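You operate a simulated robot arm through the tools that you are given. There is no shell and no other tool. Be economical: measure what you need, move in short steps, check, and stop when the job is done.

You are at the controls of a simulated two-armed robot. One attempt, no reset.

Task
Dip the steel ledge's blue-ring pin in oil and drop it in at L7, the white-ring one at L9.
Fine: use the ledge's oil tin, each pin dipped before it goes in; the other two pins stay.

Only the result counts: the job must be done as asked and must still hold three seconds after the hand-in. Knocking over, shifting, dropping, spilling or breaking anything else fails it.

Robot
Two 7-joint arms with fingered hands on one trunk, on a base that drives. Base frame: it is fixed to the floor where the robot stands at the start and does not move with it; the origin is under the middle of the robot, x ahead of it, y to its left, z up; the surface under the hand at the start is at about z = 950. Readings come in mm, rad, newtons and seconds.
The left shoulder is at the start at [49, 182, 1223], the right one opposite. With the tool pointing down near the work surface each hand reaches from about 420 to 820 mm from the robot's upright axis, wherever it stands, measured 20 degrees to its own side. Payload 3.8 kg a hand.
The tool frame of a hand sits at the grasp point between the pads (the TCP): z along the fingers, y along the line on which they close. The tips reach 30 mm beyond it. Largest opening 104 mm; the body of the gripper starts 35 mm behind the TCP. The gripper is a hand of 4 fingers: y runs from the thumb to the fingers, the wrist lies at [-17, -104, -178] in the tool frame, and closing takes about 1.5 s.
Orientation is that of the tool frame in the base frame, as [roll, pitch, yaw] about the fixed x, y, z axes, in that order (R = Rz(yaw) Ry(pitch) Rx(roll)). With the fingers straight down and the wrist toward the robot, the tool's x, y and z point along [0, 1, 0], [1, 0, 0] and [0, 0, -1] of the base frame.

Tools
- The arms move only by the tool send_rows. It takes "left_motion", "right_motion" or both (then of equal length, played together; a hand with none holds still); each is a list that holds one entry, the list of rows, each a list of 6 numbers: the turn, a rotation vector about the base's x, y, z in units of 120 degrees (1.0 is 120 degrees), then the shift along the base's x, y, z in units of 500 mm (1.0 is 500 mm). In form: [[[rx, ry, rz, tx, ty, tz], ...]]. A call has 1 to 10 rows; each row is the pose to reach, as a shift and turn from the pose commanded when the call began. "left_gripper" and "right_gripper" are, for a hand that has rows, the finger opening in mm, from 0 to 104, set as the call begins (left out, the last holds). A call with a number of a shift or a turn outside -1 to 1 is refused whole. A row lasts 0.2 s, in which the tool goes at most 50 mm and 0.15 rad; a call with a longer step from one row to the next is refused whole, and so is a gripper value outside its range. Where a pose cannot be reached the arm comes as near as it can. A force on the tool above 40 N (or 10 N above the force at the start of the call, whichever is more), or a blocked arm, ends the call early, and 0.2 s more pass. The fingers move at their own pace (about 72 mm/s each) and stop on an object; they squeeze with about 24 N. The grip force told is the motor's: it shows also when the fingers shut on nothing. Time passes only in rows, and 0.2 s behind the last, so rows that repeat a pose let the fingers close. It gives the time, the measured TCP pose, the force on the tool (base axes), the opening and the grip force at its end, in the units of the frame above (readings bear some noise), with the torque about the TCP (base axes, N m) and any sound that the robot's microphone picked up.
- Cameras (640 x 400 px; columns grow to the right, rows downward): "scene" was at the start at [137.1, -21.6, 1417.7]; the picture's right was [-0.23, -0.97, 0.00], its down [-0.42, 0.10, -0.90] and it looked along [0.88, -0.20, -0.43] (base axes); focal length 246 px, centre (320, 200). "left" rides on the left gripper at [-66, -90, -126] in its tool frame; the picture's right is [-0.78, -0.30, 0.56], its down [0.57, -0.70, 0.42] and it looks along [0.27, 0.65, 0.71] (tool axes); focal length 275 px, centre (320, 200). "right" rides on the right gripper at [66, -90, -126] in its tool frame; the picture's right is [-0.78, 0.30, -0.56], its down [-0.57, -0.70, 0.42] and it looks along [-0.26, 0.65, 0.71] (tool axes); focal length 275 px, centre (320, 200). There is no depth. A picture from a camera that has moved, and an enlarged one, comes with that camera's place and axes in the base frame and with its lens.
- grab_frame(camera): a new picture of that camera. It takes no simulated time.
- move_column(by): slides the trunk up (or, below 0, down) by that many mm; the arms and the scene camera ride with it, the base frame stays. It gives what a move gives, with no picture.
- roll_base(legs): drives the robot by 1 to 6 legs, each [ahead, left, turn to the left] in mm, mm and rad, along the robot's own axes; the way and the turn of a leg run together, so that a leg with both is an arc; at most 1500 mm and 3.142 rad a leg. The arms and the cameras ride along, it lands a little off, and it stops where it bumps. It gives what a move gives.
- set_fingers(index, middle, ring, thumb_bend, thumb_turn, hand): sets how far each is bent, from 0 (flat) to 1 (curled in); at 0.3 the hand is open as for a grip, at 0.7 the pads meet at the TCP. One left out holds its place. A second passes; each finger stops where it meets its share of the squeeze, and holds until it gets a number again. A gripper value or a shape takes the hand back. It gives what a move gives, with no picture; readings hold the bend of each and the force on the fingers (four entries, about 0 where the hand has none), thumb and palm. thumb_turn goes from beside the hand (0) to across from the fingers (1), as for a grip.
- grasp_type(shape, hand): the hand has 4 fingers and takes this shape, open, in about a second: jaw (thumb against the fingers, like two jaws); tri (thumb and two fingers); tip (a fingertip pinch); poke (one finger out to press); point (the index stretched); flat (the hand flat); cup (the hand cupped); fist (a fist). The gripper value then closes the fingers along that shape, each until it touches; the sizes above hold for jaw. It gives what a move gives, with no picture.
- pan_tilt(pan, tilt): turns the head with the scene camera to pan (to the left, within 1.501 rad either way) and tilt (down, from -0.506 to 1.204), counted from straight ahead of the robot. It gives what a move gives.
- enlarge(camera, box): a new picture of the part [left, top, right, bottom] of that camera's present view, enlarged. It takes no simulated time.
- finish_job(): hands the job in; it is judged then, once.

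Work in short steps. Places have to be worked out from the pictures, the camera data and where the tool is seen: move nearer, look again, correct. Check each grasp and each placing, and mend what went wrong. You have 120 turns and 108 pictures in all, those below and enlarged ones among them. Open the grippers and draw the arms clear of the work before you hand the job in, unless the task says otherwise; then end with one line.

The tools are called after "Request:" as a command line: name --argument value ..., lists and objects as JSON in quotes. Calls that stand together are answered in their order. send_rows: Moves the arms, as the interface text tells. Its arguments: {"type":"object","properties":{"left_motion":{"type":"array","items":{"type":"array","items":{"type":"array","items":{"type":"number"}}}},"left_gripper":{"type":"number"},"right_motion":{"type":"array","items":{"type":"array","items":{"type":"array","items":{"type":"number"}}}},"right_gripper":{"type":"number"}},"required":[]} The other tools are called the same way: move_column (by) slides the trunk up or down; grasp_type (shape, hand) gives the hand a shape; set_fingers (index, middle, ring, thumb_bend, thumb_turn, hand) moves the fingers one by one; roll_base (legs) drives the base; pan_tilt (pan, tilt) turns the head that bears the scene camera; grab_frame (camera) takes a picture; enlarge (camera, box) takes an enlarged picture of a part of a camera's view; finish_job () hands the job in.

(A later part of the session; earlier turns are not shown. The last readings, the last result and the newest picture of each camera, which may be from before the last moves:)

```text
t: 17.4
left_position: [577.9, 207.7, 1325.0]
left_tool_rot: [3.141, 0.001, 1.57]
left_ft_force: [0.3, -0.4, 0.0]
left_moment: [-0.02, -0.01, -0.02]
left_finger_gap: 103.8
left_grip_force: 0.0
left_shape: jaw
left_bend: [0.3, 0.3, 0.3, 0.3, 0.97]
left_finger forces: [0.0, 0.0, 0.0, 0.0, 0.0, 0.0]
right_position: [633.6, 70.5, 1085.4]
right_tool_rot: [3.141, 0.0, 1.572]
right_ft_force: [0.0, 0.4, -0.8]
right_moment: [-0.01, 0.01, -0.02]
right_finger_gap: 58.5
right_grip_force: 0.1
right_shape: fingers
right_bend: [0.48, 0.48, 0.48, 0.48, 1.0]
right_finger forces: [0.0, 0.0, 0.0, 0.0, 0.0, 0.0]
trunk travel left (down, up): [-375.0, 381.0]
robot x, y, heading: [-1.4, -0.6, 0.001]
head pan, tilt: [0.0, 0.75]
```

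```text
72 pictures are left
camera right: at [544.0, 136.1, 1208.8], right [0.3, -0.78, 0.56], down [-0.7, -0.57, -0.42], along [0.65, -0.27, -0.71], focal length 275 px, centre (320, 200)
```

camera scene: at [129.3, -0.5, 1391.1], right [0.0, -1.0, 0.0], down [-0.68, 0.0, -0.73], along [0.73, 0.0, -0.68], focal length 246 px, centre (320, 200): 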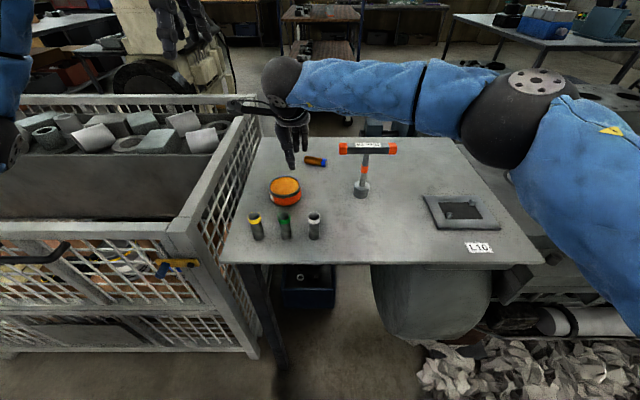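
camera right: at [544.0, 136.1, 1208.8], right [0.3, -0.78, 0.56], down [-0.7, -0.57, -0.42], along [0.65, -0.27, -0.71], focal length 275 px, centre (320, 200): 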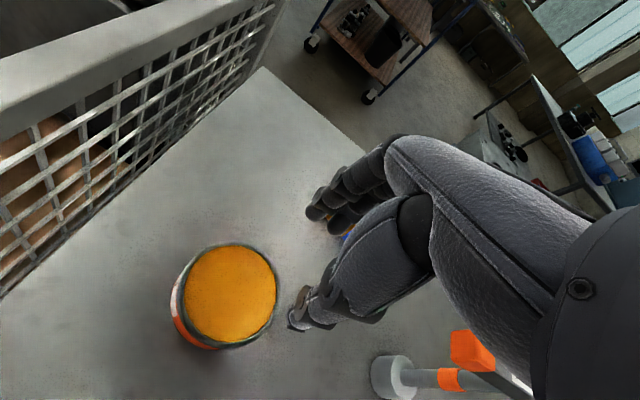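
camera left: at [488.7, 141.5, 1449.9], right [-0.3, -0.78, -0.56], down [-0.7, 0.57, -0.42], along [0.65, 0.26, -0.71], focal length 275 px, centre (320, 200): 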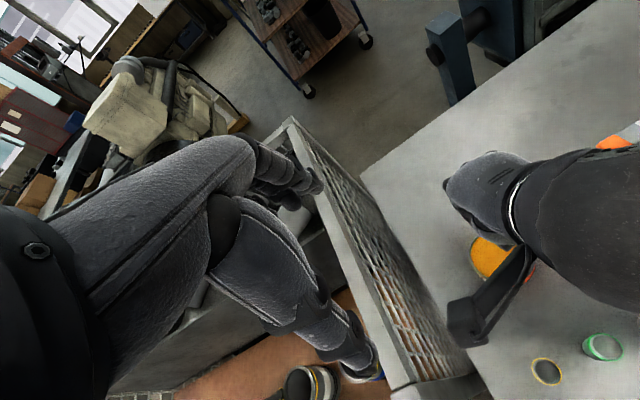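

The pin is slowly rolling away in +x at about 90 mm/s (now x≈768); far edge is near 936. I can't get ahead of it in time with the reach, so I advance the hand high along and see whether it settles.

Request:
send_rows --right_motion '[[[0, 0, 0, 0.09, -0.02, 0.02], [0, 0, 0, 0.18, -0.04, 0.02]]]'

Request:
enlarge --camera "scene" --box '[250, 110, 410, 210]'

```text
t: 18.0
left_position: [579.0, 206.1, 1324.9]
left_tool_rot: [3.141, -0.003, 1.57]
left_ft_force: [-0.1, -1.0, -0.5]
left_moment: [0.06, 0.0, -0.01]
left_finger_gap: 103.4
left_grip_force: 0.1
left_shape: jaw
left_bend: [0.3, 0.3, 0.3, 0.3, 0.97]
left_finger forces: [0.1, 0.0, 0.0, 0.0, 0.0, 0.1]
right_position: [705.0, 50.5, 1090.3]
right_tool_rot: [-3.138, -0.002, 1.578]
right_ft_force: [0.8, -0.2, -1.1]
right_moment: [0.0, -0.01, -0.01]
right_finger_gap: 58.7
right_grip_force: 0.0
right_shape: fingers
right_bend: [0.48, 0.48, 0.48, 0.48, 1.0]
right_finger forces: [0.0, 0.0, 0.0, 0.0, 0.0, 0.1]
right hand out of reach, approached as far as the arm can: row 2
trunk travel left (down, up): [-375.0, 381.0]
robot x, y, heading: [1.5, 1.0, -0.0]
head pan, tilt: [0.0, 0.75]
```

```text
4.00 times, centred on (330, 160) of scene
camera zoom: at [131.0, -2.3, 1390.8], right [0.0, -1.0, 0.0], down [-0.68, 0.0, -0.73], along [0.73, 0.0, -0.68], focal length 985 px, centre (280, 360)
```

zoom: 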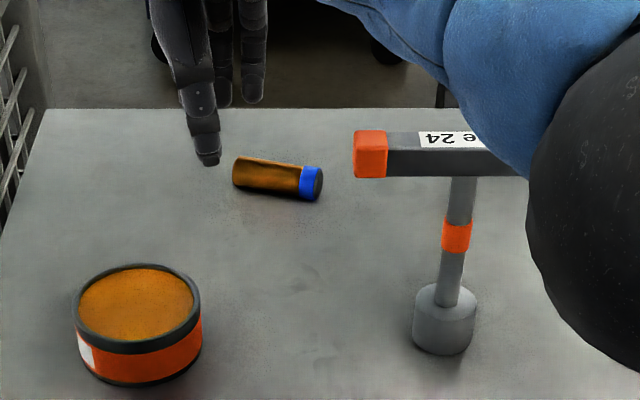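

It is slowing (now x≈800). I raise the hand while it settles and look again.

Request:
send_rows --right_motion '[[[0, 0, 0, -0.09, 0.0, 0.08], [0, 0, 0, -0.18, 0.0, 0.16], [0, 0, 0, -0.27, 0, 0.22], [0, 0, 0, -0.27, 0, 0.22]]]'

Request:
grab_frame --camera "scene"

```text
refused: row 1 steps farther than a row can; nothing moved
```

```text
70 pictures are left
camera scene: at [131.0, -2.3, 1390.8], right [0.0, -1.0, 0.0], down [-0.68, 0.0, -0.73], along [0.73, 0.0, -0.68], focal length 246 px, centre (320, 200)
```

scene: 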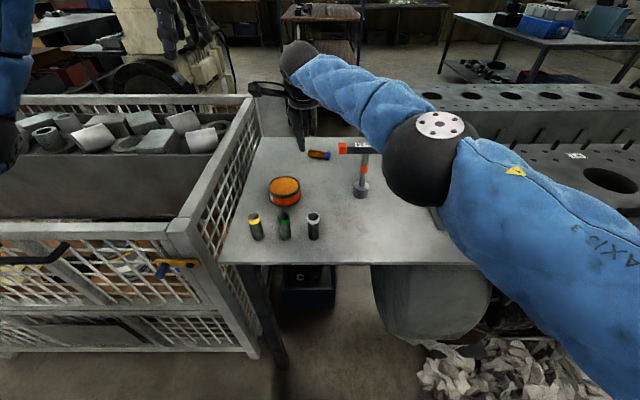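

The step was too long; I retry with shorter steps.

Request:
send_rows --right_motion '[[[0, 0, 0, -0.05, 0.0, 0.08], [0, 0, 0, -0.1, 0.0, 0.16], [0, 0, 0, -0.16, 0, 0.22], [0, 0, 0, -0.2, 0, 0.22]]]'

Request:
grab_frame --camera "scene"

```text
t: 19.0
left_position: [578.6, 207.5, 1324.9]
left_tool_rot: [3.14, 0.0, 1.572]
left_ft_force: [0.3, -0.2, 0.4]
left_moment: [-0.02, 0.02, 0.02]
left_finger_gap: 103.9
left_grip_force: 0.1
left_shape: jaw
left_bend: [0.3, 0.3, 0.3, 0.3, 0.97]
left_finger forces: [0.0, 0.0, 0.0, 0.1, 0.0, 0.1]
right_position: [606.0, 48.7, 1200.6]
right_tool_rot: [3.141, 0.001, 1.571]
right_ft_force: [0.2, 0.1, -0.6]
right_moment: [-0.01, 0.03, 0.0]
right_finger_gap: 59.1
right_grip_force: 0.0
right_shape: fingers
right_bend: [0.48, 0.48, 0.48, 0.48, 1.0]
right_finger forces: [0.1, 0.0, 0.0, 0.0, 0.0, 0.0]
trunk travel left (down, up): [-375.0, 381.0]
robot x, y, heading: [2.5, -0.8, -0.001]
head pan, tilt: [0.0, 0.75]
```

```text
69 pictures are left
camera scene: at [130.6, -0.8, 1390.8], right [0.0, -1.0, 0.0], down [-0.68, 0.0, -0.73], along [0.73, 0.0, -0.68], focal length 246 px, centre (320, 200)
```

scene: 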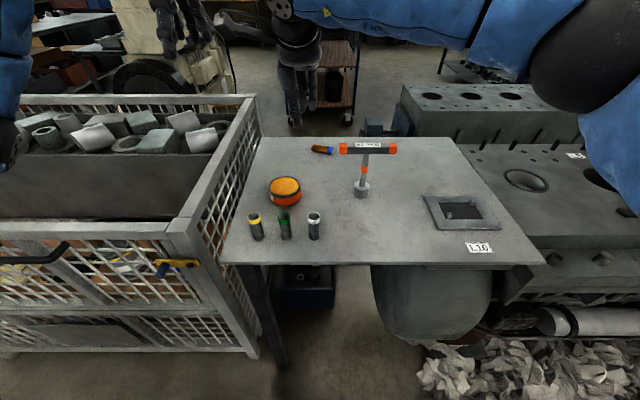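

The pin has nearly stopped at about (838,-7). It's out of the right arm's good reach (T-handle near its elbow), so I'll use the left hand. First I park the right hand back at its start area.

Request:
send_rows --right_motion '[[[0, 0, 0, -0.04, -0.08, 0.015], [0, 0, 0, -0.08, -0.16, 0.03], [0, 0, 0, -0.12, -0.24, 0.05], [0, 0, 0, -0.16, -0.32, 0.07], [0, 0, 0, -0.2, -0.4, 0.09], [0, 0, 0, -0.24, -0.48, 0.1], [0, 0, 0, -0.28, -0.54, 0.1]]]'

Request:
enlarge --camera "scene" --box '[240, 110, 420, 222]'

Request:
pan_tilt --pan -0.4 --tilt 1.15

Request:
grab_frame --camera "scene"

```text
t: 20.6
left_position: [578.0, 207.6, 1325.2]
left_tool_rot: [-3.141, 0.001, 1.571]
left_ft_force: [0.3, 0.6, 0.1]
left_moment: [0.04, -0.06, 0.02]
left_finger_gap: 103.7
left_grip_force: 0.0
left_shape: jaw
left_bend: [0.3, 0.3, 0.3, 0.3, 0.97]
left_finger forces: [0.0, 0.0, 0.1, 0.1, 0.0, 0.1]
right_position: [462.8, -224.2, 1251.9]
right_tool_rot: [-3.141, 0.001, 1.569]
right_ft_force: [0.8, -0.1, -0.8]
right_moment: [0.02, 0.01, 0.01]
right_finger_gap: 58.8
right_grip_force: 0.0
right_shape: fingers
right_bend: [0.48, 0.48, 0.48, 0.48, 1.0]
right_finger forces: [0.0, 0.1, 0.1, 0.0, 0.0, 0.0]
trunk travel left (down, up): [-375.0, 381.0]
robot x, y, heading: [-1.4, 0.2, 0.002]
head pan, tilt: [0.0, 0.75]
```

```text
3.56 times, centred on (330, 166) of scene
camera zoom: at [129.8, -1.5, 1391.0], right [0.0, -1.0, 0.0], down [-0.68, 0.0, -0.73], along [0.73, 0.0, -0.68], focal length 875 px, centre (284, 321)
```

zoom: 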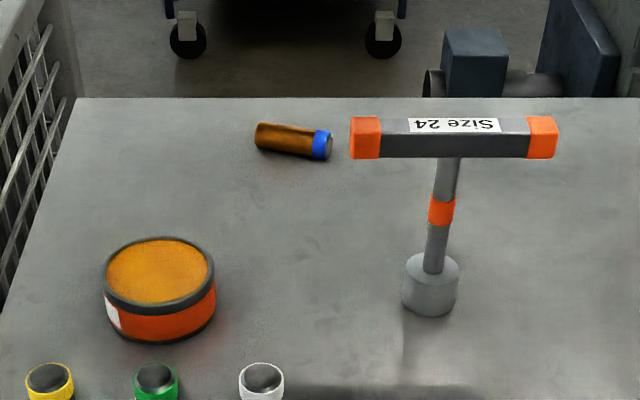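

```text
t: 21.5
left_position: [578.8, 208.1, 1325.4]
left_tool_rot: [-3.14, -0.001, 1.569]
left_ft_force: [-0.3, -0.4, -0.6]
left_moment: [-0.02, -0.02, -0.04]
left_finger_gap: 103.8
left_grip_force: 0.0
left_shape: jaw
left_bend: [0.3, 0.3, 0.3, 0.3, 0.97]
left_finger forces: [0.0, 0.0, 0.0, 0.1, 0.0, 0.0]
right_position: [463.1, -222.4, 1252.5]
right_tool_rot: [3.141, 0.002, 1.571]
right_ft_force: [1.2, 0.3, 0.0]
right_moment: [0.01, 0.02, -0.04]
right_finger_gap: 59.0
right_grip_force: 0.0
right_shape: fingers
right_bend: [0.48, 0.48, 0.48, 0.48, 1.0]
right_finger forces: [0.1, 0.0, 0.1, 0.1, 0.0, 0.0]
trunk travel left (down, up): [-375.0, 381.0]
robot x, y, heading: [3.3, 2.1, 0.002]
head pan, tilt: [-0.4, 1.15]
```

```text
67 pictures are left
camera scene: at [102.3, -24.0, 1362.1], right [-0.39, -0.92, 0.0], down [-0.84, 0.35, -0.41], along [0.38, -0.16, -0.91], focal length 246 px, centre (320, 200)
```

scene: 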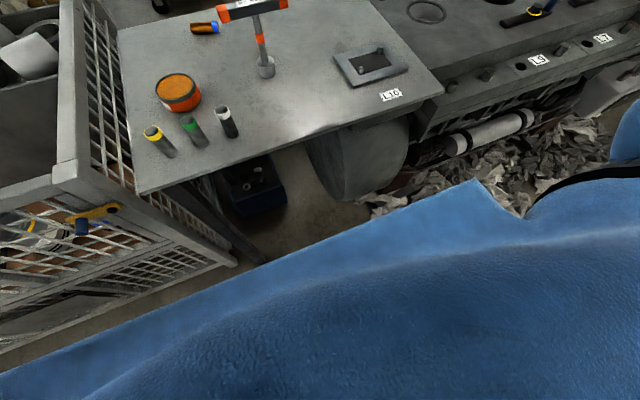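

The pin has stopped, centre about (832,-10), ring end toward -y. L7 is next to L9 on the flange. I turn the robot right 0.55 rad and go 50 mm ahead to bring the left arm in reach.

Request:
roll_base --legs '[[0, 0, -0.55], [50, 0, 0]]'

Request:
pan_tilt --pan 0.4 --tilt 0.6

Request:
grab_frame --camera "scene"

```text
t: 23.9
left_position: [645.7, -155.9, 1322.8]
left_tool_rot: [-3.137, 0.0, 1.018]
left_ft_force: [0.2, -0.3, 0.1]
left_moment: [0.0, 0.05, 0.01]
left_finger_gap: 104.2
left_grip_force: 0.0
left_shape: jaw
left_bend: [0.3, 0.3, 0.3, 0.3, 0.97]
left_finger forces: [0.1, 0.1, 0.0, 0.0, 0.1, 0.0]
right_position: [321.8, -460.6, 1251.2]
right_tool_rot: [-3.138, 0.0, 1.019]
right_ft_force: [0.4, -1.0, -0.7]
right_moment: [0.02, 0.04, 0.06]
right_finger_gap: 59.0
right_grip_force: 0.1
right_shape: fingers
right_bend: [0.48, 0.48, 0.48, 0.48, 1.0]
right_finger forces: [0.0, 0.0, 0.0, 0.1, 0.1, 0.0]
trunk travel left (down, up): [-375.0, 381.0]
robot x, y, heading: [39.7, -25.5, -0.553]
head pan, tilt: [-0.4, 1.15]
```

```text
t: 25.1
left_position: [643.1, -152.6, 1325.0]
left_tool_rot: [-3.141, -0.001, 1.016]
left_ft_force: [0.7, -0.3, -0.1]
left_moment: [0.02, 0.01, 0.03]
left_finger_gap: 103.7
left_grip_force: 0.1
left_shape: jaw
left_bend: [0.3, 0.3, 0.3, 0.3, 0.97]
left_finger forces: [0.0, 0.1, 0.0, 0.1, 0.1, 0.0]
right_position: [318.9, -457.6, 1251.7]
right_tool_rot: [3.141, 0.0, 1.018]
right_ft_force: [-0.4, 0.6, -0.5]
right_moment: [0.01, -0.02, 0.01]
right_finger_gap: 58.7
right_grip_force: 0.0
right_shape: fingers
right_bend: [0.48, 0.48, 0.48, 0.48, 1.0]
right_finger forces: [0.0, 0.0, 0.1, 0.1, 0.1, 0.1]
trunk travel left (down, up): [-375.0, 381.0]
robot x, y, heading: [40.1, -27.3, -0.556]
head pan, tilt: [0.4, 0.6]
```

```text
66 pictures are left
camera scene: at [169.7, -65.2, 1403.7], right [-0.15, -0.99, 0.0], down [-0.56, 0.09, -0.82], along [0.81, -0.13, -0.57], focal length 246 px, centre (320, 200)
```

scene: 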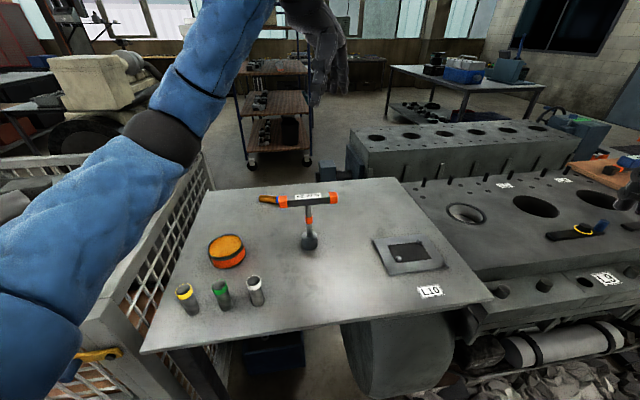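

The pin still lies there (behind the T-handle's end). I move the left hand at height: first +y, then over the pin, yawing +0.28 rad so the jaws close across it.

Request:
send_rows --left_motion '[[[0, 0, 0.06, 0.02, 0.08, 0], [0, 0, 0.134, 0.06, 0.16, 0], [0, 0, 0.134, 0.12, 0.23, -0.02], [0, 0, 0.134, 0.2, 0.26, -0.06], [0, 0, 0.134, 0.28, 0.27, -0.1], [0, 0, 0.134, 0.35, 0.27, -0.16], [0, 0, 0.134, 0.37, 0.27, -0.24], [0, 0, 0.134, 0.37, 0.27, -0.33], [0, 0, 0.134, 0.37, 0.27, -0.4]]]'

Request:
grab_frame --camera "left"

Request:
grab_frame --camera "scene"

```text
refused: row 2 steps farther than a row can; nothing moved
```

```text
65 pictures are left
camera left: at [531.7, -163.1, 1450.0], right [-0.66, -0.5, -0.56], down [-0.3, 0.86, -0.42], along [0.69, -0.12, -0.71], focal length 275 px, centre (320, 200)
```

left: 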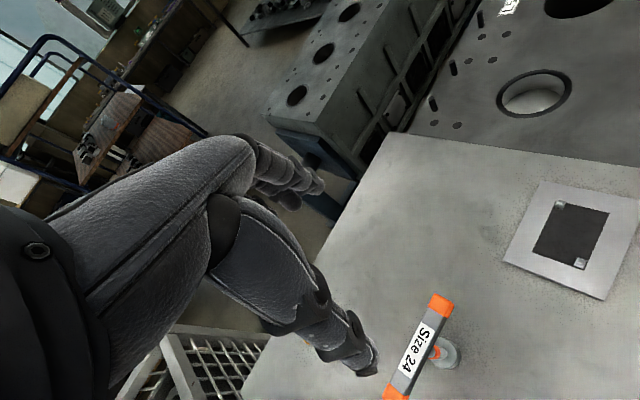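

```text
64 pictures are left
camera scene: at [169.7, -65.2, 1403.7], right [-0.15, -0.99, 0.0], down [-0.56, 0.09, -0.82], along [0.81, -0.13, -0.57], focal length 246 px, centre (320, 200)
```

scene: 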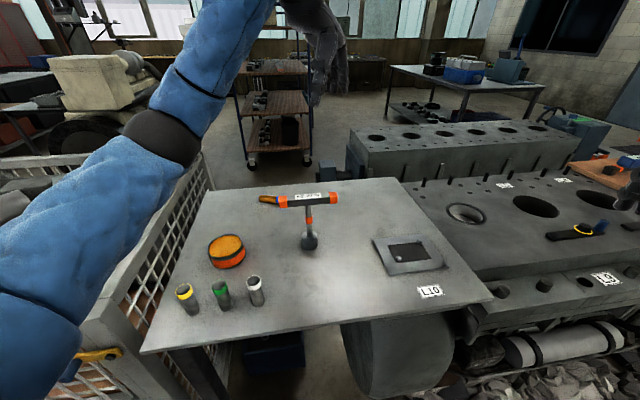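

Turn step slightly too large; retry with smaller turns.

Request:
send_rows --left_motion '[[[0, 0, 0.045, 0.02, 0.08, 0], [0, 0, 0.09, 0.06, 0.16, 0], [0, 0, 0.134, 0.12, 0.23, -0.02], [0, 0, 0.134, 0.19, 0.26, -0.06], [0, 0, 0.134, 0.27, 0.27, -0.1], [0, 0, 0.134, 0.34, 0.27, -0.16], [0, 0, 0.134, 0.37, 0.27, -0.24], [0, 0, 0.134, 0.37, 0.27, -0.32], [0, 0, 0.134, 0.37, 0.27, -0.4]]]'

Request:
grab_frame --camera "left"

Request:
grab_frame --camera "scene"

```text
t: 27.1
left_position: [832.0, -20.4, 1123.8]
left_tool_rot: [-3.14, 0.0, 1.297]
left_ft_force: [0.4, 0.2, -0.1]
left_moment: [-0.02, 0.06, 0.0]
left_finger_gap: 103.6
left_grip_force: 0.0
left_shape: jaw
left_bend: [0.3, 0.3, 0.3, 0.3, 0.97]
left_finger forces: [0.0, 0.0, 0.1, 0.0, 0.0, 0.0]
right_position: [320.5, -459.3, 1253.0]
right_tool_rot: [-3.14, -0.001, 1.017]
right_ft_force: [-0.4, 0.8, -1.2]
right_moment: [0.0, 0.06, 0.01]
right_finger_gap: 58.8
right_grip_force: 0.0
right_shape: fingers
right_bend: [0.48, 0.48, 0.48, 0.48, 1.0]
right_finger forces: [0.0, 0.0, 0.0, 0.0, 0.0, 0.1]
trunk travel left (down, up): [-375.0, 381.0]
robot x, y, heading: [39.8, -32.5, -0.552]
head pan, tilt: [0.4, 0.6]
```

```text
63 pictures are left
camera left: at [726.9, -59.8, 1248.7], right [-0.49, -0.67, -0.56], down [-0.52, 0.74, -0.42], along [0.7, 0.08, -0.71], focal length 275 px, centre (320, 200)
```

left: 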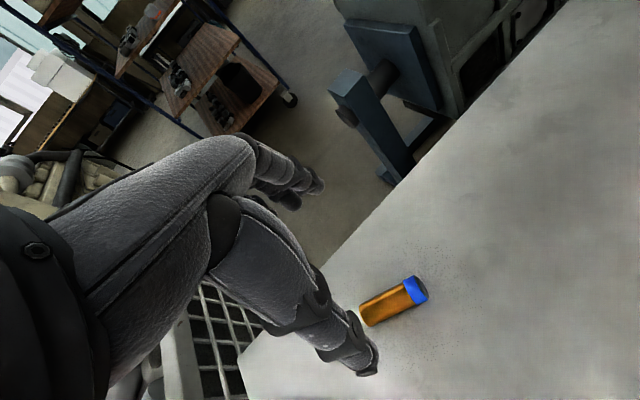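

```text
62 pictures are left
camera scene: at [170.5, -65.2, 1403.7], right [-0.15, -0.99, 0.0], down [-0.56, 0.09, -0.82], along [0.81, -0.13, -0.57], focal length 246 px, centre (320, 200)
```

scene: 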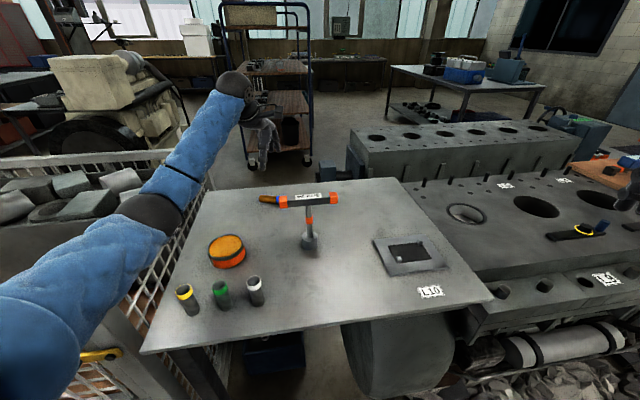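

The pin lies at centre (834,-10), axis tilt ~0.3 rad; jaws are aligned. I tilt the hand 25° (wrist toward -y), then descend to grip just on the ring side of its middle.

Request:
send_rows --left_motion '[[[0.05, -0.0145, 0, -0.001, -0.002, 0], [0.1, -0.029, 0, -0.003, -0.004, 0], [0.15, -0.0435, 0, -0.004, -0.006, 0], [0.2, -0.058, 0, -0.005, -0.008, -0.03], [0.2, -0.058, 0, -0.005, -0.008, -0.11], [0.2, -0.058, 0, -0.005, -0.008, -0.18], [0.2, -0.058, 0, -0.005, -0.008, -0.23]]]'

Request:
grab_frame --camera "left"

Request:
enlarge --camera "scene" --box '[200, 100, 360, 200]'

```text
t: 28.6
left_position: [826.8, -26.5, 1022.2]
left_tool_rot: [3.124, -0.437, 1.306]
left_ft_force: [-0.7, -0.5, 1.8]
left_moment: [-0.02, 0.02, 0.01]
left_finger_gap: 103.6
left_grip_force: 0.1
left_shape: jaw
left_bend: [0.3, 0.3, 0.3, 0.3, 0.97]
left_finger forces: [0.0, 0.0, 0.0, 0.0, 0.0, 0.0]
right_position: [314.2, -461.3, 1253.6]
right_tool_rot: [3.141, -0.003, 1.015]
right_ft_force: [-0.3, -0.6, 1.1]
right_moment: [0.0, -0.01, -0.02]
right_finger_gap: 59.0
right_grip_force: 0.0
right_shape: fingers
right_bend: [0.48, 0.48, 0.48, 0.48, 1.0]
right_finger forces: [0.1, 0.1, 0.0, 0.0, 0.1, 0.0]
trunk travel left (down, up): [-375.0, 381.0]
robot x, y, heading: [43.1, -24.8, -0.554]
head pan, tilt: [0.4, 0.6]
```

```text
61 pictures are left
camera left: at [706.7, -110.3, 1105.5], right [-0.4, -0.37, -0.84], down [-0.49, 0.86, -0.15], along [0.78, 0.35, -0.52], focal length 275 px, centre (320, 200)
```

left: 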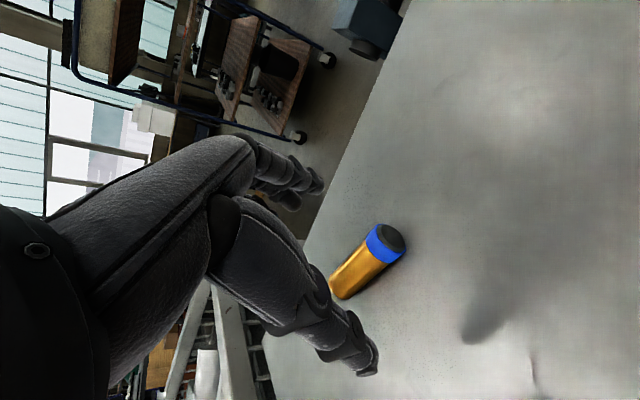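

```text
4.00 times, centred on (280, 150) of scene
camera zoom: at [164.9, -68.0, 1405.6], right [-0.15, -0.99, 0.0], down [-0.56, 0.09, -0.83], along [0.82, -0.13, -0.56], focal length 985 px, centre (480, 400)
```

zoom: 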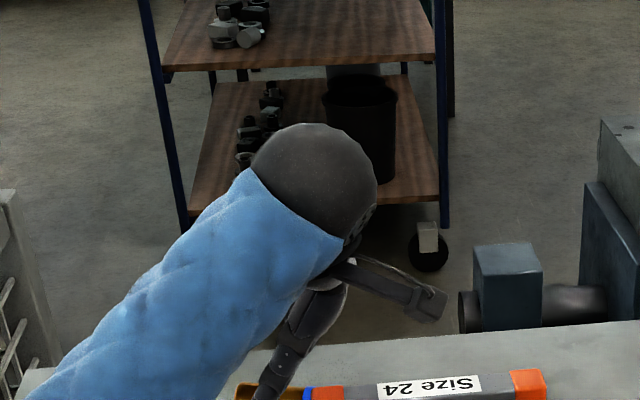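

The move stopped at z 1022, short of the goal, perhaps a contact. I look at the whole scene.

Request:
grab_frame --camera "scene"

Request:
pan_tilt --pan 0.7 --tilt 0.75

Request:
grab_frame --camera "scene"

```text
59 pictures are left
camera scene: at [164.9, -68.0, 1405.6], right [-0.15, -0.99, 0.0], down [-0.56, 0.09, -0.83], along [0.82, -0.13, -0.56], focal length 246 px, centre (320, 200)
```

scene: 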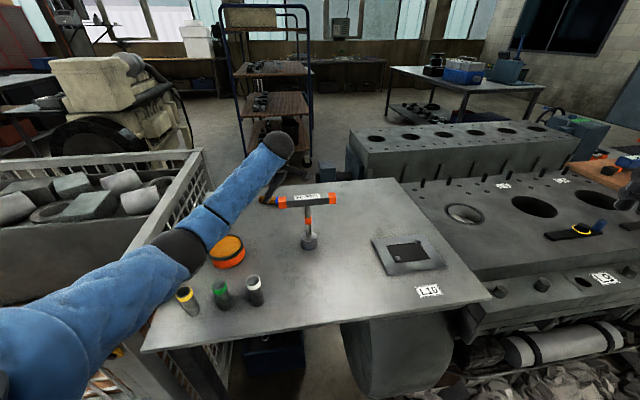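

```text
t: 29.4
left_position: [824.7, -27.0, 1021.4]
left_tool_rot: [3.123, -0.438, 1.305]
left_ft_force: [0.0, 0.0, 0.0]
left_moment: [-0.01, -0.01, -0.01]
left_finger_gap: 103.8
left_grip_force: 0.0
left_shape: jaw
left_bend: [0.3, 0.3, 0.3, 0.3, 0.97]
left_finger forces: [0.0, 0.0, 0.0, 0.1, 0.0, 0.0]
right_position: [316.0, -461.3, 1252.2]
right_tool_rot: [3.139, -0.004, 1.018]
right_ft_force: [-0.1, 0.0, 0.2]
right_moment: [-0.02, 0.01, 0.0]
right_finger_gap: 58.8
right_grip_force: 0.1
right_shape: fingers
right_bend: [0.48, 0.48, 0.48, 0.48, 1.0]
right_finger forces: [0.1, 0.0, 0.0, 0.0, 0.1, 0.0]
trunk travel left (down, up): [-375.0, 381.0]
robot x, y, heading: [44.1, -30.2, -0.554]
head pan, tilt: [0.7, 0.75]
```

```text
58 pictures are left
camera scene: at [160.3, -42.6, 1391.7], right [0.14, -0.99, 0.0], down [-0.67, -0.1, -0.73], along [0.73, 0.11, -0.68], focal length 246 px, centre (320, 200)
```

scene: 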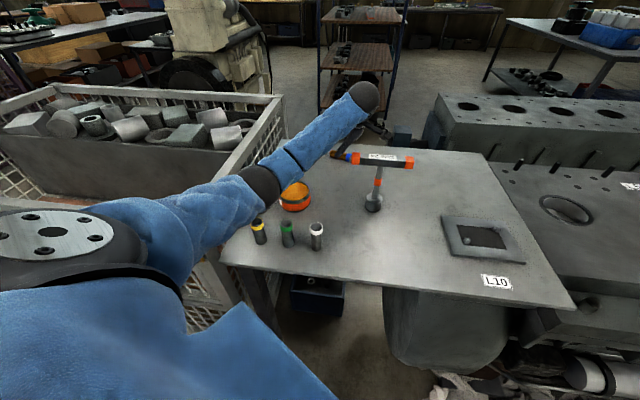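

The left elbow is low (z≈1030) and was likely resting on the basket's wall. Raising the trunk will lift the elbow.

Request:
move_column --by 150

Request:
grab_frame --camera "scene"

```text
t: 31.2
left_position: [825.6, -22.8, 1157.7]
left_tool_rot: [3.139, -0.436, 1.299]
left_ft_force: [-0.7, 0.5, 0.2]
left_moment: [0.02, 0.0, -0.02]
left_finger_gap: 103.9
left_grip_force: 0.2
left_shape: jaw
left_bend: [0.3, 0.3, 0.3, 0.3, 0.97]
left_finger forces: [0.0, 0.0, 0.1, 0.0, 0.0, 0.1]
right_position: [319.8, -459.0, 1402.9]
right_tool_rot: [-3.139, 0.001, 1.018]
right_ft_force: [0.3, -0.3, -0.6]
right_moment: [0.04, -0.01, 0.03]
right_finger_gap: 58.8
right_grip_force: 0.1
right_shape: fingers
right_bend: [0.48, 0.48, 0.48, 0.48, 1.0]
right_finger forces: [0.1, 0.0, 0.0, 0.0, 0.0, 0.1]
trunk travel left (down, up): [-525.0, 231.0]
robot x, y, heading: [42.5, -25.8, -0.552]
head pan, tilt: [0.7, 0.75]
```

```text
57 pictures are left
camera scene: at [140.3, -24.7, 1541.7], right [0.15, -0.99, 0.0], down [-0.67, -0.1, -0.73], along [0.72, 0.11, -0.68], focal length 246 px, centre (320, 200)
```

scene: 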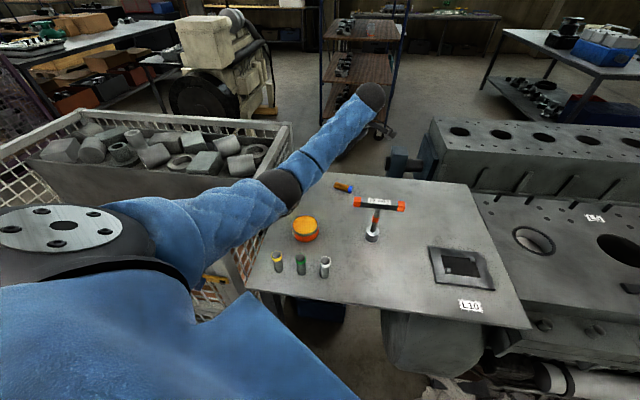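

All items are in place and the elbow is higher now. I lower the left hand to z≈1005 in steps and check.

Request:
send_rows --left_motion '[[[0, 0, 0, 0.002, 0, -0.08], [0, 0, 0, 0.004, 0, -0.16], [0, 0, 0, 0.004, 0, -0.24], [0, 0, 0, 0.004, 0, -0.3]]]'

Request:
grab_frame --camera "left"

Request:
grab_frame --camera "scene"

```text
t: 32.2
left_position: [829.6, -21.3, 1010.5]
left_tool_rot: [3.138, -0.436, 1.298]
left_ft_force: [-1.0, -0.5, -0.3]
left_moment: [-0.01, 0.03, 0.0]
left_finger_gap: 104.0
left_grip_force: 0.2
left_shape: jaw
left_bend: [0.3, 0.3, 0.3, 0.3, 0.97]
left_finger forces: [0.0, 0.0, 0.1, 0.0, 0.1, 0.0]
right_position: [319.4, -458.8, 1402.1]
right_tool_rot: [-3.141, -0.002, 1.017]
right_ft_force: [-0.3, 0.2, -0.2]
right_moment: [0.0, -0.03, 0.04]
right_finger_gap: 58.5
right_grip_force: 0.0
right_shape: fingers
right_bend: [0.48, 0.48, 0.48, 0.48, 1.0]
right_finger forces: [0.0, 0.0, 0.0, 0.2, 0.1, 0.1]
trunk travel left (down, up): [-525.0, 231.0]
robot x, y, heading: [38.6, -25.1, -0.558]
head pan, tilt: [0.7, 0.75]
```

```text
56 pictures are left
camera left: at [711.5, -106.5, 1095.8], right [-0.41, -0.37, -0.83], down [-0.49, 0.86, -0.14], along [0.77, 0.35, -0.53], focal length 275 px, centre (320, 200)
```

left: 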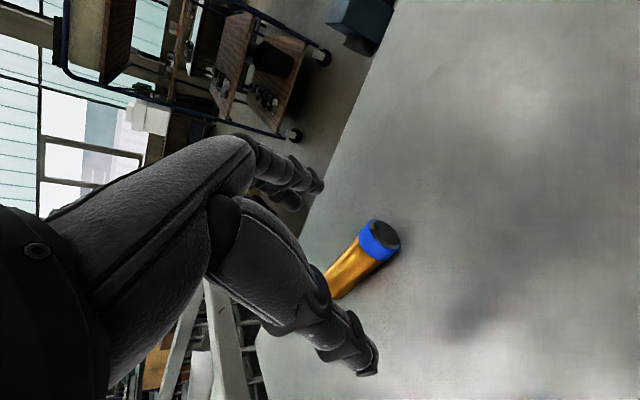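

```text
55 pictures are left
camera scene: at [140.4, -24.6, 1541.8], right [0.15, -0.99, 0.0], down [-0.68, -0.1, -0.73], along [0.72, 0.11, -0.68], focal length 246 px, centre (320, 200)
```

scene: 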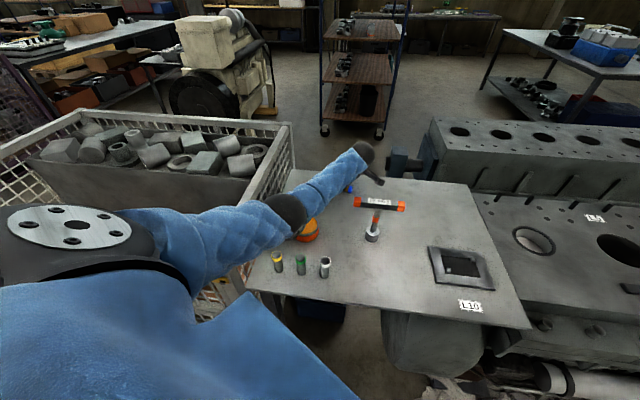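

Now I account for the finger tilt: shift to about (827,-34,990) so the pads meet on the ring side of the middle, then close.

Request:
send_rows --left_motion '[[[0, 0, 0, -0.005, -0.025, -0.018], [0, 0, 0, -0.005, -0.025, -0.038], [0, 0, 0, -0.005, -0.025, -0.038]]]'

Request:
enlarge --camera "left" --box '[240, 150, 460, 390]'

```text
t: 33.0
left_position: [825.2, -36.0, 991.1]
left_tool_rot: [3.137, -0.437, 1.299]
left_ft_force: [0.2, -0.5, 0.3]
left_moment: [0.0, 0.0, 0.0]
left_finger_gap: 103.3
left_grip_force: 0.1
left_shape: jaw
left_bend: [0.3, 0.3, 0.3, 0.3, 0.97]
left_finger forces: [0.1, 0.0, 0.0, 0.1, 0.0, 0.1]
right_position: [318.5, -459.7, 1402.7]
right_tool_rot: [3.141, 0.001, 1.017]
right_ft_force: [0.3, -0.5, -0.4]
right_moment: [0.03, 0.01, 0.02]
right_finger_gap: 58.7
right_grip_force: 0.0
right_shape: fingers
right_bend: [0.48, 0.48, 0.48, 0.48, 1.0]
right_finger forces: [0.1, 0.0, 0.1, 0.0, 0.0, 0.0]
trunk travel left (down, up): [-525.0, 231.0]
robot x, y, heading: [45.0, -28.8, -0.553]
head pan, tilt: [0.7, 0.75]
```

```text
1.67 times, centred on (350, 270) of left
camera zoom: at [707.7, -120.3, 1076.3], right [-0.41, -0.37, -0.83], down [-0.49, 0.86, -0.15], along [0.77, 0.35, -0.53], focal length 459 px, centre (270, 83)
```

zoom: 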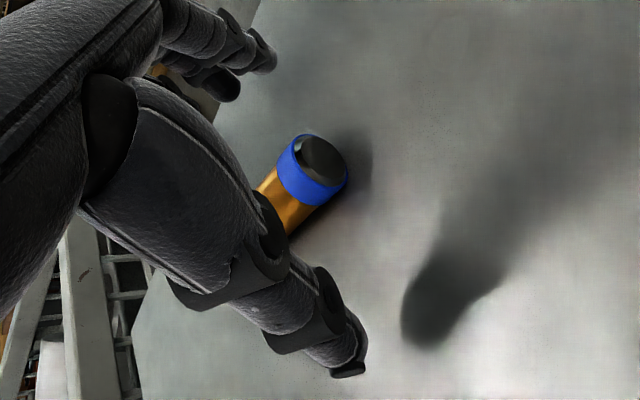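

Ring end face is at (820,-38). I shift 7 mm along the pin toward its middle and close the left hand.

Request:
send_rows --left_motion '[[[0, 0, 0, 0.004, 0.014, -0.002], [0, 0, 0, 0.004, 0.014, -0.002], [0, 0, 0, 0.004, 0.014, -0.002], [0, 0, 0, 0.004, 0.014, -0.002], [0, 0, 0, 0.004, 0.014, -0.002], [0, 0, 0, 0.004, 0.014, -0.002], [0, 0, 0, 0.004, 0.014, -0.002], [0, 0, 0, 0.004, 0.014, -0.002], [0, 0, 0, 0.004, 0.014, -0.002]]]' --left_gripper 5

Request:
enlarge --camera "left" --box '[240, 150, 460, 390]'

```text
t: 35.0
left_position: [827.5, -28.8, 991.1]
left_tool_rot: [3.135, -0.436, 1.3]
left_ft_force: [-0.1, -0.8, 3.5]
left_moment: [0.02, 0.01, 0.05]
left_finger_gap: 12.2
left_grip_force: 24.4
left_shape: jaw
left_bend: [0.72, 0.64, 0.7, 0.75, 1.0]
left_finger forces: [10.6, 8.4, 0.0, 0.0, 18.0, 0.0]
right_position: [319.1, -458.5, 1402.3]
right_tool_rot: [3.141, -0.001, 1.017]
right_ft_force: [-0.6, 0.1, 0.0]
right_moment: [0.03, 0.0, -0.01]
right_finger_gap: 59.0
right_grip_force: 0.0
right_shape: fingers
right_bend: [0.48, 0.48, 0.48, 0.48, 1.0]
right_finger forces: [0.1, 0.1, 0.1, 0.0, 0.0, 0.0]
trunk travel left (down, up): [-525.0, 231.0]
robot x, y, heading: [45.2, -27.6, -0.554]
head pan, tilt: [0.7, 0.75]
```

```text
1.67 times, centred on (350, 270) of left
camera zoom: at [708.9, -113.7, 1076.3], right [-0.41, -0.37, -0.83], down [-0.49, 0.86, -0.15], along [0.77, 0.35, -0.53], focal length 459 px, centre (270, 83)
```

zoom: 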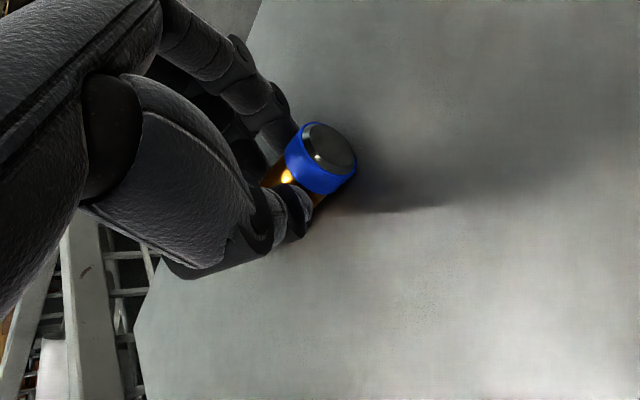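

Gripped (index, middle, thumb). I lift 120 mm and check.

Request:
send_rows --left_motion '[[[0, 0, 0, 0, 0, 0.03], [0, 0, 0, 0, 0, 0.1], [0, 0, 0, 0, 0, 0.17], [0, 0, 0, 0, 0, 0.24]]]'

Request:
enlarge --camera "left" --box '[240, 150, 460, 390]'

```text
t: 36.0
left_position: [827.9, -26.0, 1109.5]
left_tool_rot: [3.14, -0.436, 1.298]
left_ft_force: [0.0, -0.7, 0.0]
left_moment: [0.03, 0.01, 0.0]
left_finger_gap: 9.8
left_grip_force: 24.2
left_shape: jaw
left_bend: [0.73, 0.72, 0.7, 0.8, 1.0]
left_finger forces: [0.0, 0.0, 0.0, 0.1, 0.0, 0.0]
right_position: [318.3, -458.2, 1402.5]
right_tool_rot: [3.142, -0.002, 1.019]
right_ft_force: [-0.5, 0.1, 0.1]
right_moment: [0.0, 0.0, 0.01]
right_finger_gap: 58.7
right_grip_force: 0.1
right_shape: fingers
right_bend: [0.48, 0.48, 0.48, 0.48, 1.0]
right_finger forces: [0.0, 0.1, 0.0, 0.0, 0.0, 0.0]
trunk travel left (down, up): [-525.0, 231.0]
robot x, y, heading: [39.7, -26.9, -0.553]
head pan, tilt: [0.7, 0.75]
```

```text
1.67 times, centred on (350, 270) of left
camera zoom: at [710.0, -111.1, 1195.5], right [-0.41, -0.37, -0.83], down [-0.49, 0.86, -0.14], along [0.77, 0.35, -0.53], focal length 459 px, centre (270, 83)
```

zoom: 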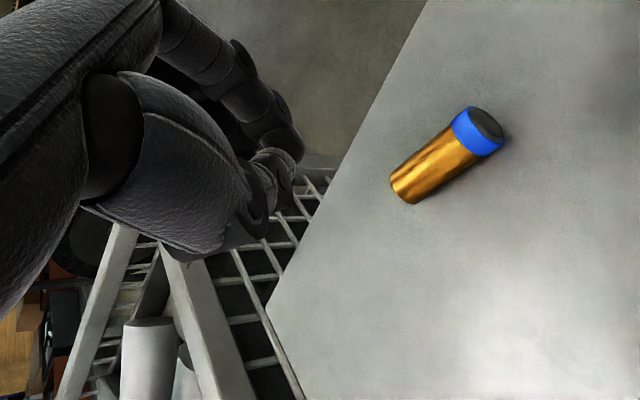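

The pinch was too high and the pin squeezed out; it now lies at about (855,-13). I untilt the hand, hover above it, and check whether it has stopped.

Request:
send_rows --left_motion '[[[-0.06, 0.0174, 0, 0.02, 0.004, 0], [-0.12, 0.035, 0, 0.04, 0.01, 0], [-0.17, 0.049, 0, 0.05, 0.014, 0], [-0.2, 0.058, 0, 0.05, 0.014, -0.04], [-0.2, 0.058, 0, 0.05, 0.014, -0.04]]]' --left_gripper 80

Request:
grab_frame --camera "left"

```text
t: 37.2
left_position: [854.6, -22.2, 1088.4]
left_tool_rot: [-3.141, 0.001, 1.297]
left_ft_force: [-0.6, 0.1, 0.1]
left_moment: [0.02, 0.01, -0.01]
left_finger_gap: 79.6
left_grip_force: 0.0
left_shape: jaw
left_bend: [0.27, 0.35, 0.32, 0.51, 0.98]
left_finger forces: [0.1, 0.0, 0.1, 0.0, 0.1, 0.0]
right_position: [318.7, -458.8, 1402.5]
right_tool_rot: [-3.14, 0.0, 1.019]
right_ft_force: [-0.5, 0.1, 0.6]
right_moment: [-0.01, 0.01, 0.03]
right_finger_gap: 59.0
right_grip_force: 0.0
right_shape: fingers
right_bend: [0.48, 0.48, 0.48, 0.48, 1.0]
right_finger forces: [0.0, 0.0, 0.0, 0.1, 0.1, 0.0]
trunk travel left (down, up): [-525.0, 231.0]
robot x, y, heading: [39.7, -20.0, -0.552]
head pan, tilt: [0.7, 0.75]
```

```text
51 pictures are left
camera left: at [749.4, -61.2, 1213.7], right [-0.49, -0.67, -0.56], down [-0.52, 0.74, -0.43], along [0.7, 0.08, -0.71], focal length 275 px, centre (320, 200)
```

left: 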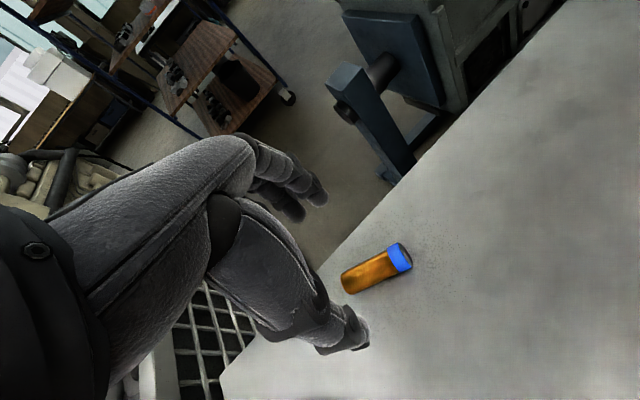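

The pin is still creeping (now ~(876,-24), edge at ~930). I go right over it with the hand open, so the far fingers also block it.

Request:
send_rows --left_motion '[[[0, 0, -0.03, 0.03, -0.005, -0.04], [0, 0, -0.053, 0.056, -0.01, -0.11], [0, 0, -0.053, 0.056, -0.01, -0.16]]]' --left_gripper 104

Request:
grab_frame --camera "left"

```text
t: 38.0
left_position: [864.1, -25.0, 1011.8]
left_tool_rot: [3.141, 0.001, 1.186]
left_ft_force: [0.0, 0.2, 0.0]
left_moment: [0.0, -0.02, -0.01]
left_finger_gap: 103.7
left_grip_force: 0.0
left_shape: jaw
left_bend: [0.3, 0.3, 0.3, 0.3, 0.97]
left_finger forces: [0.1, 0.0, 0.0, 0.1, 0.0, 0.0]
left hand out of reach, approached as far as the arm can: row 2, 3
right_position: [318.1, -458.7, 1401.8]
right_tool_rot: [-3.141, -0.002, 1.018]
right_ft_force: [-0.7, 0.2, 0.0]
right_moment: [0.0, 0.01, 0.01]
right_finger_gap: 58.8
right_grip_force: 0.1
right_shape: fingers
right_bend: [0.48, 0.48, 0.48, 0.48, 1.0]
right_finger forces: [0.0, 0.0, 0.0, 0.0, 0.0, 0.0]
trunk travel left (down, up): [-525.0, 231.0]
robot x, y, heading: [43.1, -26.9, -0.555]
head pan, tilt: [0.7, 0.75]
```

```text
50 pictures are left
camera left: at [755.2, -52.5, 1137.2], right [-0.56, -0.61, -0.56], down [-0.44, 0.79, -0.42], along [0.7, 0.0, -0.71], focal length 275 px, centre (320, 200)
```

left: 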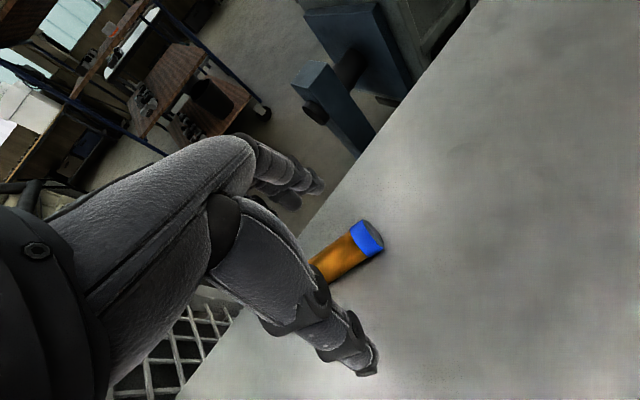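

The pin has stopped at centre ≈(873,-22); I'm ~10 mm short on reach. I raise the hand and drive ahead 45 mm.

Request:
send_rows --left_motion '[[[0, 0, 0, -0.03, 0.02, 0.08], [0, 0, 0, -0.05, 0.05, 0.15]]]'

Request:
roll_base --legs '[[45, 0, 0]]'

Request:
grab_frame --camera "left"

Request:
grab_frame --camera "scene"

```text
t: 38.6
left_position: [836.6, -0.3, 1090.1]
left_tool_rot: [-3.14, 0.0, 1.186]
left_ft_force: [-0.3, 0.5, 0.2]
left_moment: [0.01, -0.01, 0.01]
left_finger_gap: 103.7
left_grip_force: 0.0
left_shape: jaw
left_bend: [0.3, 0.3, 0.3, 0.3, 0.97]
left_finger forces: [0.1, 0.1, 0.0, 0.0, 0.1, 0.0]
right_position: [318.2, -458.1, 1402.4]
right_tool_rot: [3.141, 0.0, 1.016]
right_ft_force: [0.4, -0.6, -0.2]
right_moment: [0.03, -0.01, 0.0]
right_finger_gap: 58.8
right_grip_force: 0.3
right_shape: fingers
right_bend: [0.48, 0.48, 0.48, 0.48, 1.0]
right_finger forces: [0.1, 0.1, 0.0, 0.0, 0.0, 0.0]
trunk travel left (down, up): [-525.0, 231.0]
robot x, y, heading: [42.4, -23.8, -0.552]
head pan, tilt: [0.7, 0.75]
```

```text
t: 39.5
left_position: [876.8, -23.2, 1090.4]
left_tool_rot: [-3.14, 0.0, 1.188]
left_ft_force: [0.5, 0.3, -0.4]
left_moment: [0.03, 0.0, 0.0]
left_finger_gap: 103.8
left_grip_force: 0.0
left_shape: jaw
left_bend: [0.3, 0.3, 0.3, 0.3, 0.97]
left_finger forces: [0.0, 0.0, 0.1, 0.0, 0.0, 0.0]
right_position: [358.6, -483.5, 1402.1]
right_tool_rot: [-3.141, 0.0, 1.017]
right_ft_force: [-0.6, -0.5, -0.4]
right_moment: [0.01, 0.0, -0.03]
right_finger_gap: 58.9
right_grip_force: 0.0
right_shape: fingers
right_bend: [0.48, 0.48, 0.48, 0.48, 1.0]
right_finger forces: [0.1, 0.1, 0.0, 0.0, 0.1, 0.0]
trunk travel left (down, up): [-525.0, 231.0]
robot x, y, heading: [78.8, -49.0, -0.552]
head pan, tilt: [0.7, 0.75]
```

```text
49 pictures are left
camera left: at [768.6, -52.1, 1215.3], right [-0.57, -0.61, -0.56], down [-0.44, 0.79, -0.42], along [0.7, 0.0, -0.71], focal length 275 px, centre (320, 200)
```

left: 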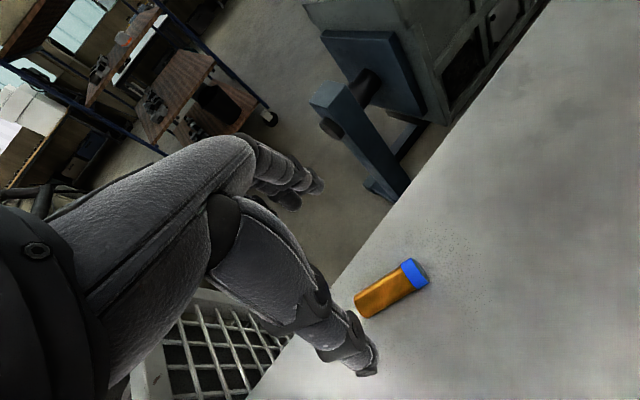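

```text
48 pictures are left
camera scene: at [179.7, -49.0, 1541.8], right [0.15, -0.99, 0.0], down [-0.68, -0.1, -0.73], along [0.72, 0.11, -0.68], focal length 246 px, centre (320, 200)
```

scene: 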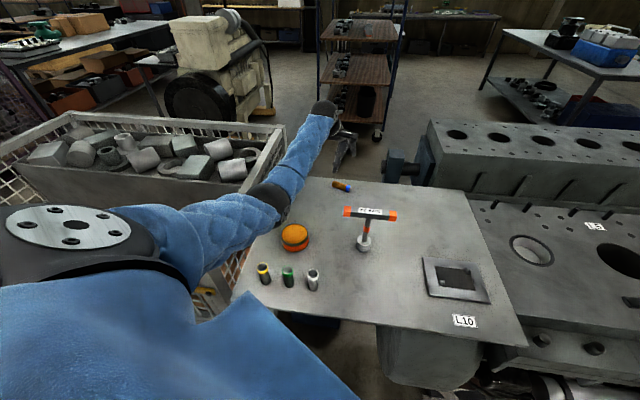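

The pin rests at centre (873,-27), matched by the hand's yaw. I lower onto it to z≈984 (deeper than before), at (871,-32).

Request:
send_rows --left_motion '[[[0, 0, 0, -0.012, -0.018, -0.08], [0, 0, 0, -0.012, -0.018, -0.15], [0, 0, 0, -0.012, -0.018, -0.19], [0, 0, 0, -0.012, -0.018, -0.213], [0, 0, 0, -0.012, -0.018, -0.213]]]'

Request:
enlarge --camera "left" --box '[240, 150, 460, 390]'

```text
t: 40.7
left_position: [870.7, -32.7, 982.2]
left_tool_rot: [-3.141, 0.0, 1.188]
left_ft_force: [0.5, 0.4, -0.4]
left_moment: [-0.03, 0.0, 0.01]
left_finger_gap: 104.0
left_grip_force: 0.0
left_shape: jaw
left_bend: [0.3, 0.3, 0.3, 0.3, 0.97]
left_finger forces: [0.0, 0.0, 0.1, 0.1, 0.1, 0.0]
right_position: [357.4, -482.2, 1403.1]
right_tool_rot: [3.142, -0.001, 1.017]
right_ft_force: [0.5, 0.2, 0.1]
right_moment: [0.0, 0.01, -0.01]
right_finger_gap: 58.6
right_grip_force: 0.1
right_shape: fingers
right_bend: [0.48, 0.48, 0.48, 0.48, 1.0]
right_finger forces: [0.1, 0.0, 0.1, 0.0, 0.0, 0.0]
trunk travel left (down, up): [-525.0, 231.0]
robot x, y, heading: [80.7, -50.2, -0.553]
head pan, tilt: [0.7, 0.75]
```

```text
1.67 times, centred on (350, 270) of left
camera zoom: at [761.9, -61.4, 1107.1], right [-0.57, -0.61, -0.56], down [-0.44, 0.79, -0.42], along [0.7, 0.0, -0.71], focal length 459 px, centre (270, 83)
```

zoom: 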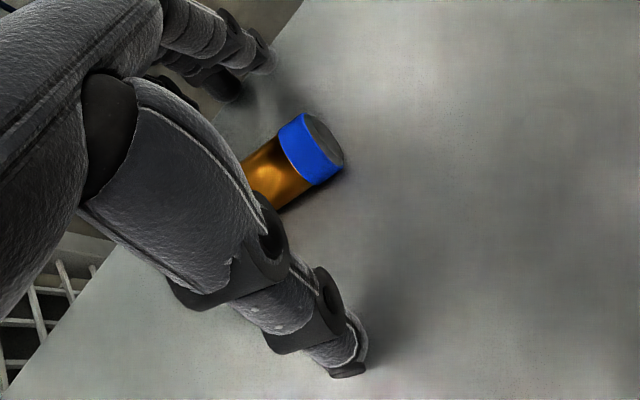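

Well placed. I close the left hand.

Request:
send_rows --left_motion '[[[0, 0, 0, 0, 0, 0], [0, 0, 0, 0, 0, 0], [0, 0, 0, 0, 0, 0], [0, 0, 0, 0, 0, 0], [0, 0, 0, 0, 0, 0], [0, 0, 0, 0, 0, 0], [0, 0, 0, 0, 0, 0], [0, 0, 0, 0, 0, 0], [0, 0, 0, 0, 0, 0]]]' --left_gripper 5

Request:
enlarge --camera "left" --box '[240, 150, 460, 390]'

```text
t: 42.7
left_position: [870.4, -32.9, 981.8]
left_tool_rot: [3.14, 0.0, 1.187]
left_ft_force: [0.1, -0.1, 0.6]
left_moment: [-0.03, 0.01, -0.02]
left_finger_gap: 17.5
left_grip_force: 24.2
left_shape: jaw
left_bend: [0.73, 0.61, 0.6, 0.74, 1.0]
left_finger forces: [12.4, 6.4, 2.8, 0.1, 21.6, 0.1]
right_position: [357.4, -482.6, 1402.4]
right_tool_rot: [-3.14, 0.001, 1.017]
right_ft_force: [-0.9, 0.7, -0.2]
right_moment: [-0.01, -0.02, -0.02]
right_finger_gap: 58.8
right_grip_force: 0.0
right_shape: fingers
right_bend: [0.48, 0.48, 0.48, 0.48, 1.0]
right_finger forces: [0.0, 0.1, 0.0, 0.0, 0.0, 0.0]
trunk travel left (down, up): [-525.0, 231.0]
robot x, y, heading: [76.8, -49.3, -0.558]
head pan, tilt: [0.7, 0.75]
```

```text
1.67 times, centred on (350, 270) of left
camera zoom: at [762.0, -61.3, 1107.2], right [-0.57, -0.61, -0.56], down [-0.44, 0.79, -0.42], along [0.7, 0.0, -0.71], focal length 459 px, centre (270, 83)
```

zoom: 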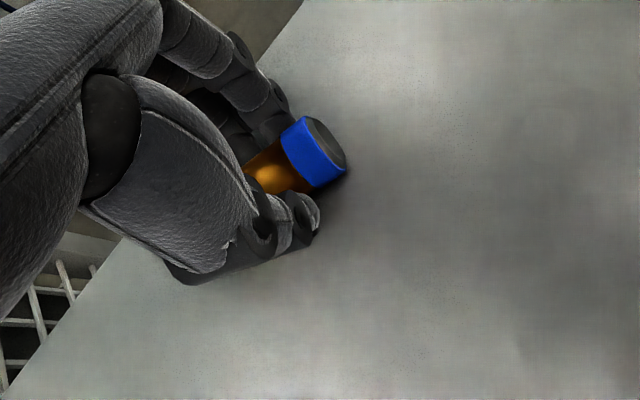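

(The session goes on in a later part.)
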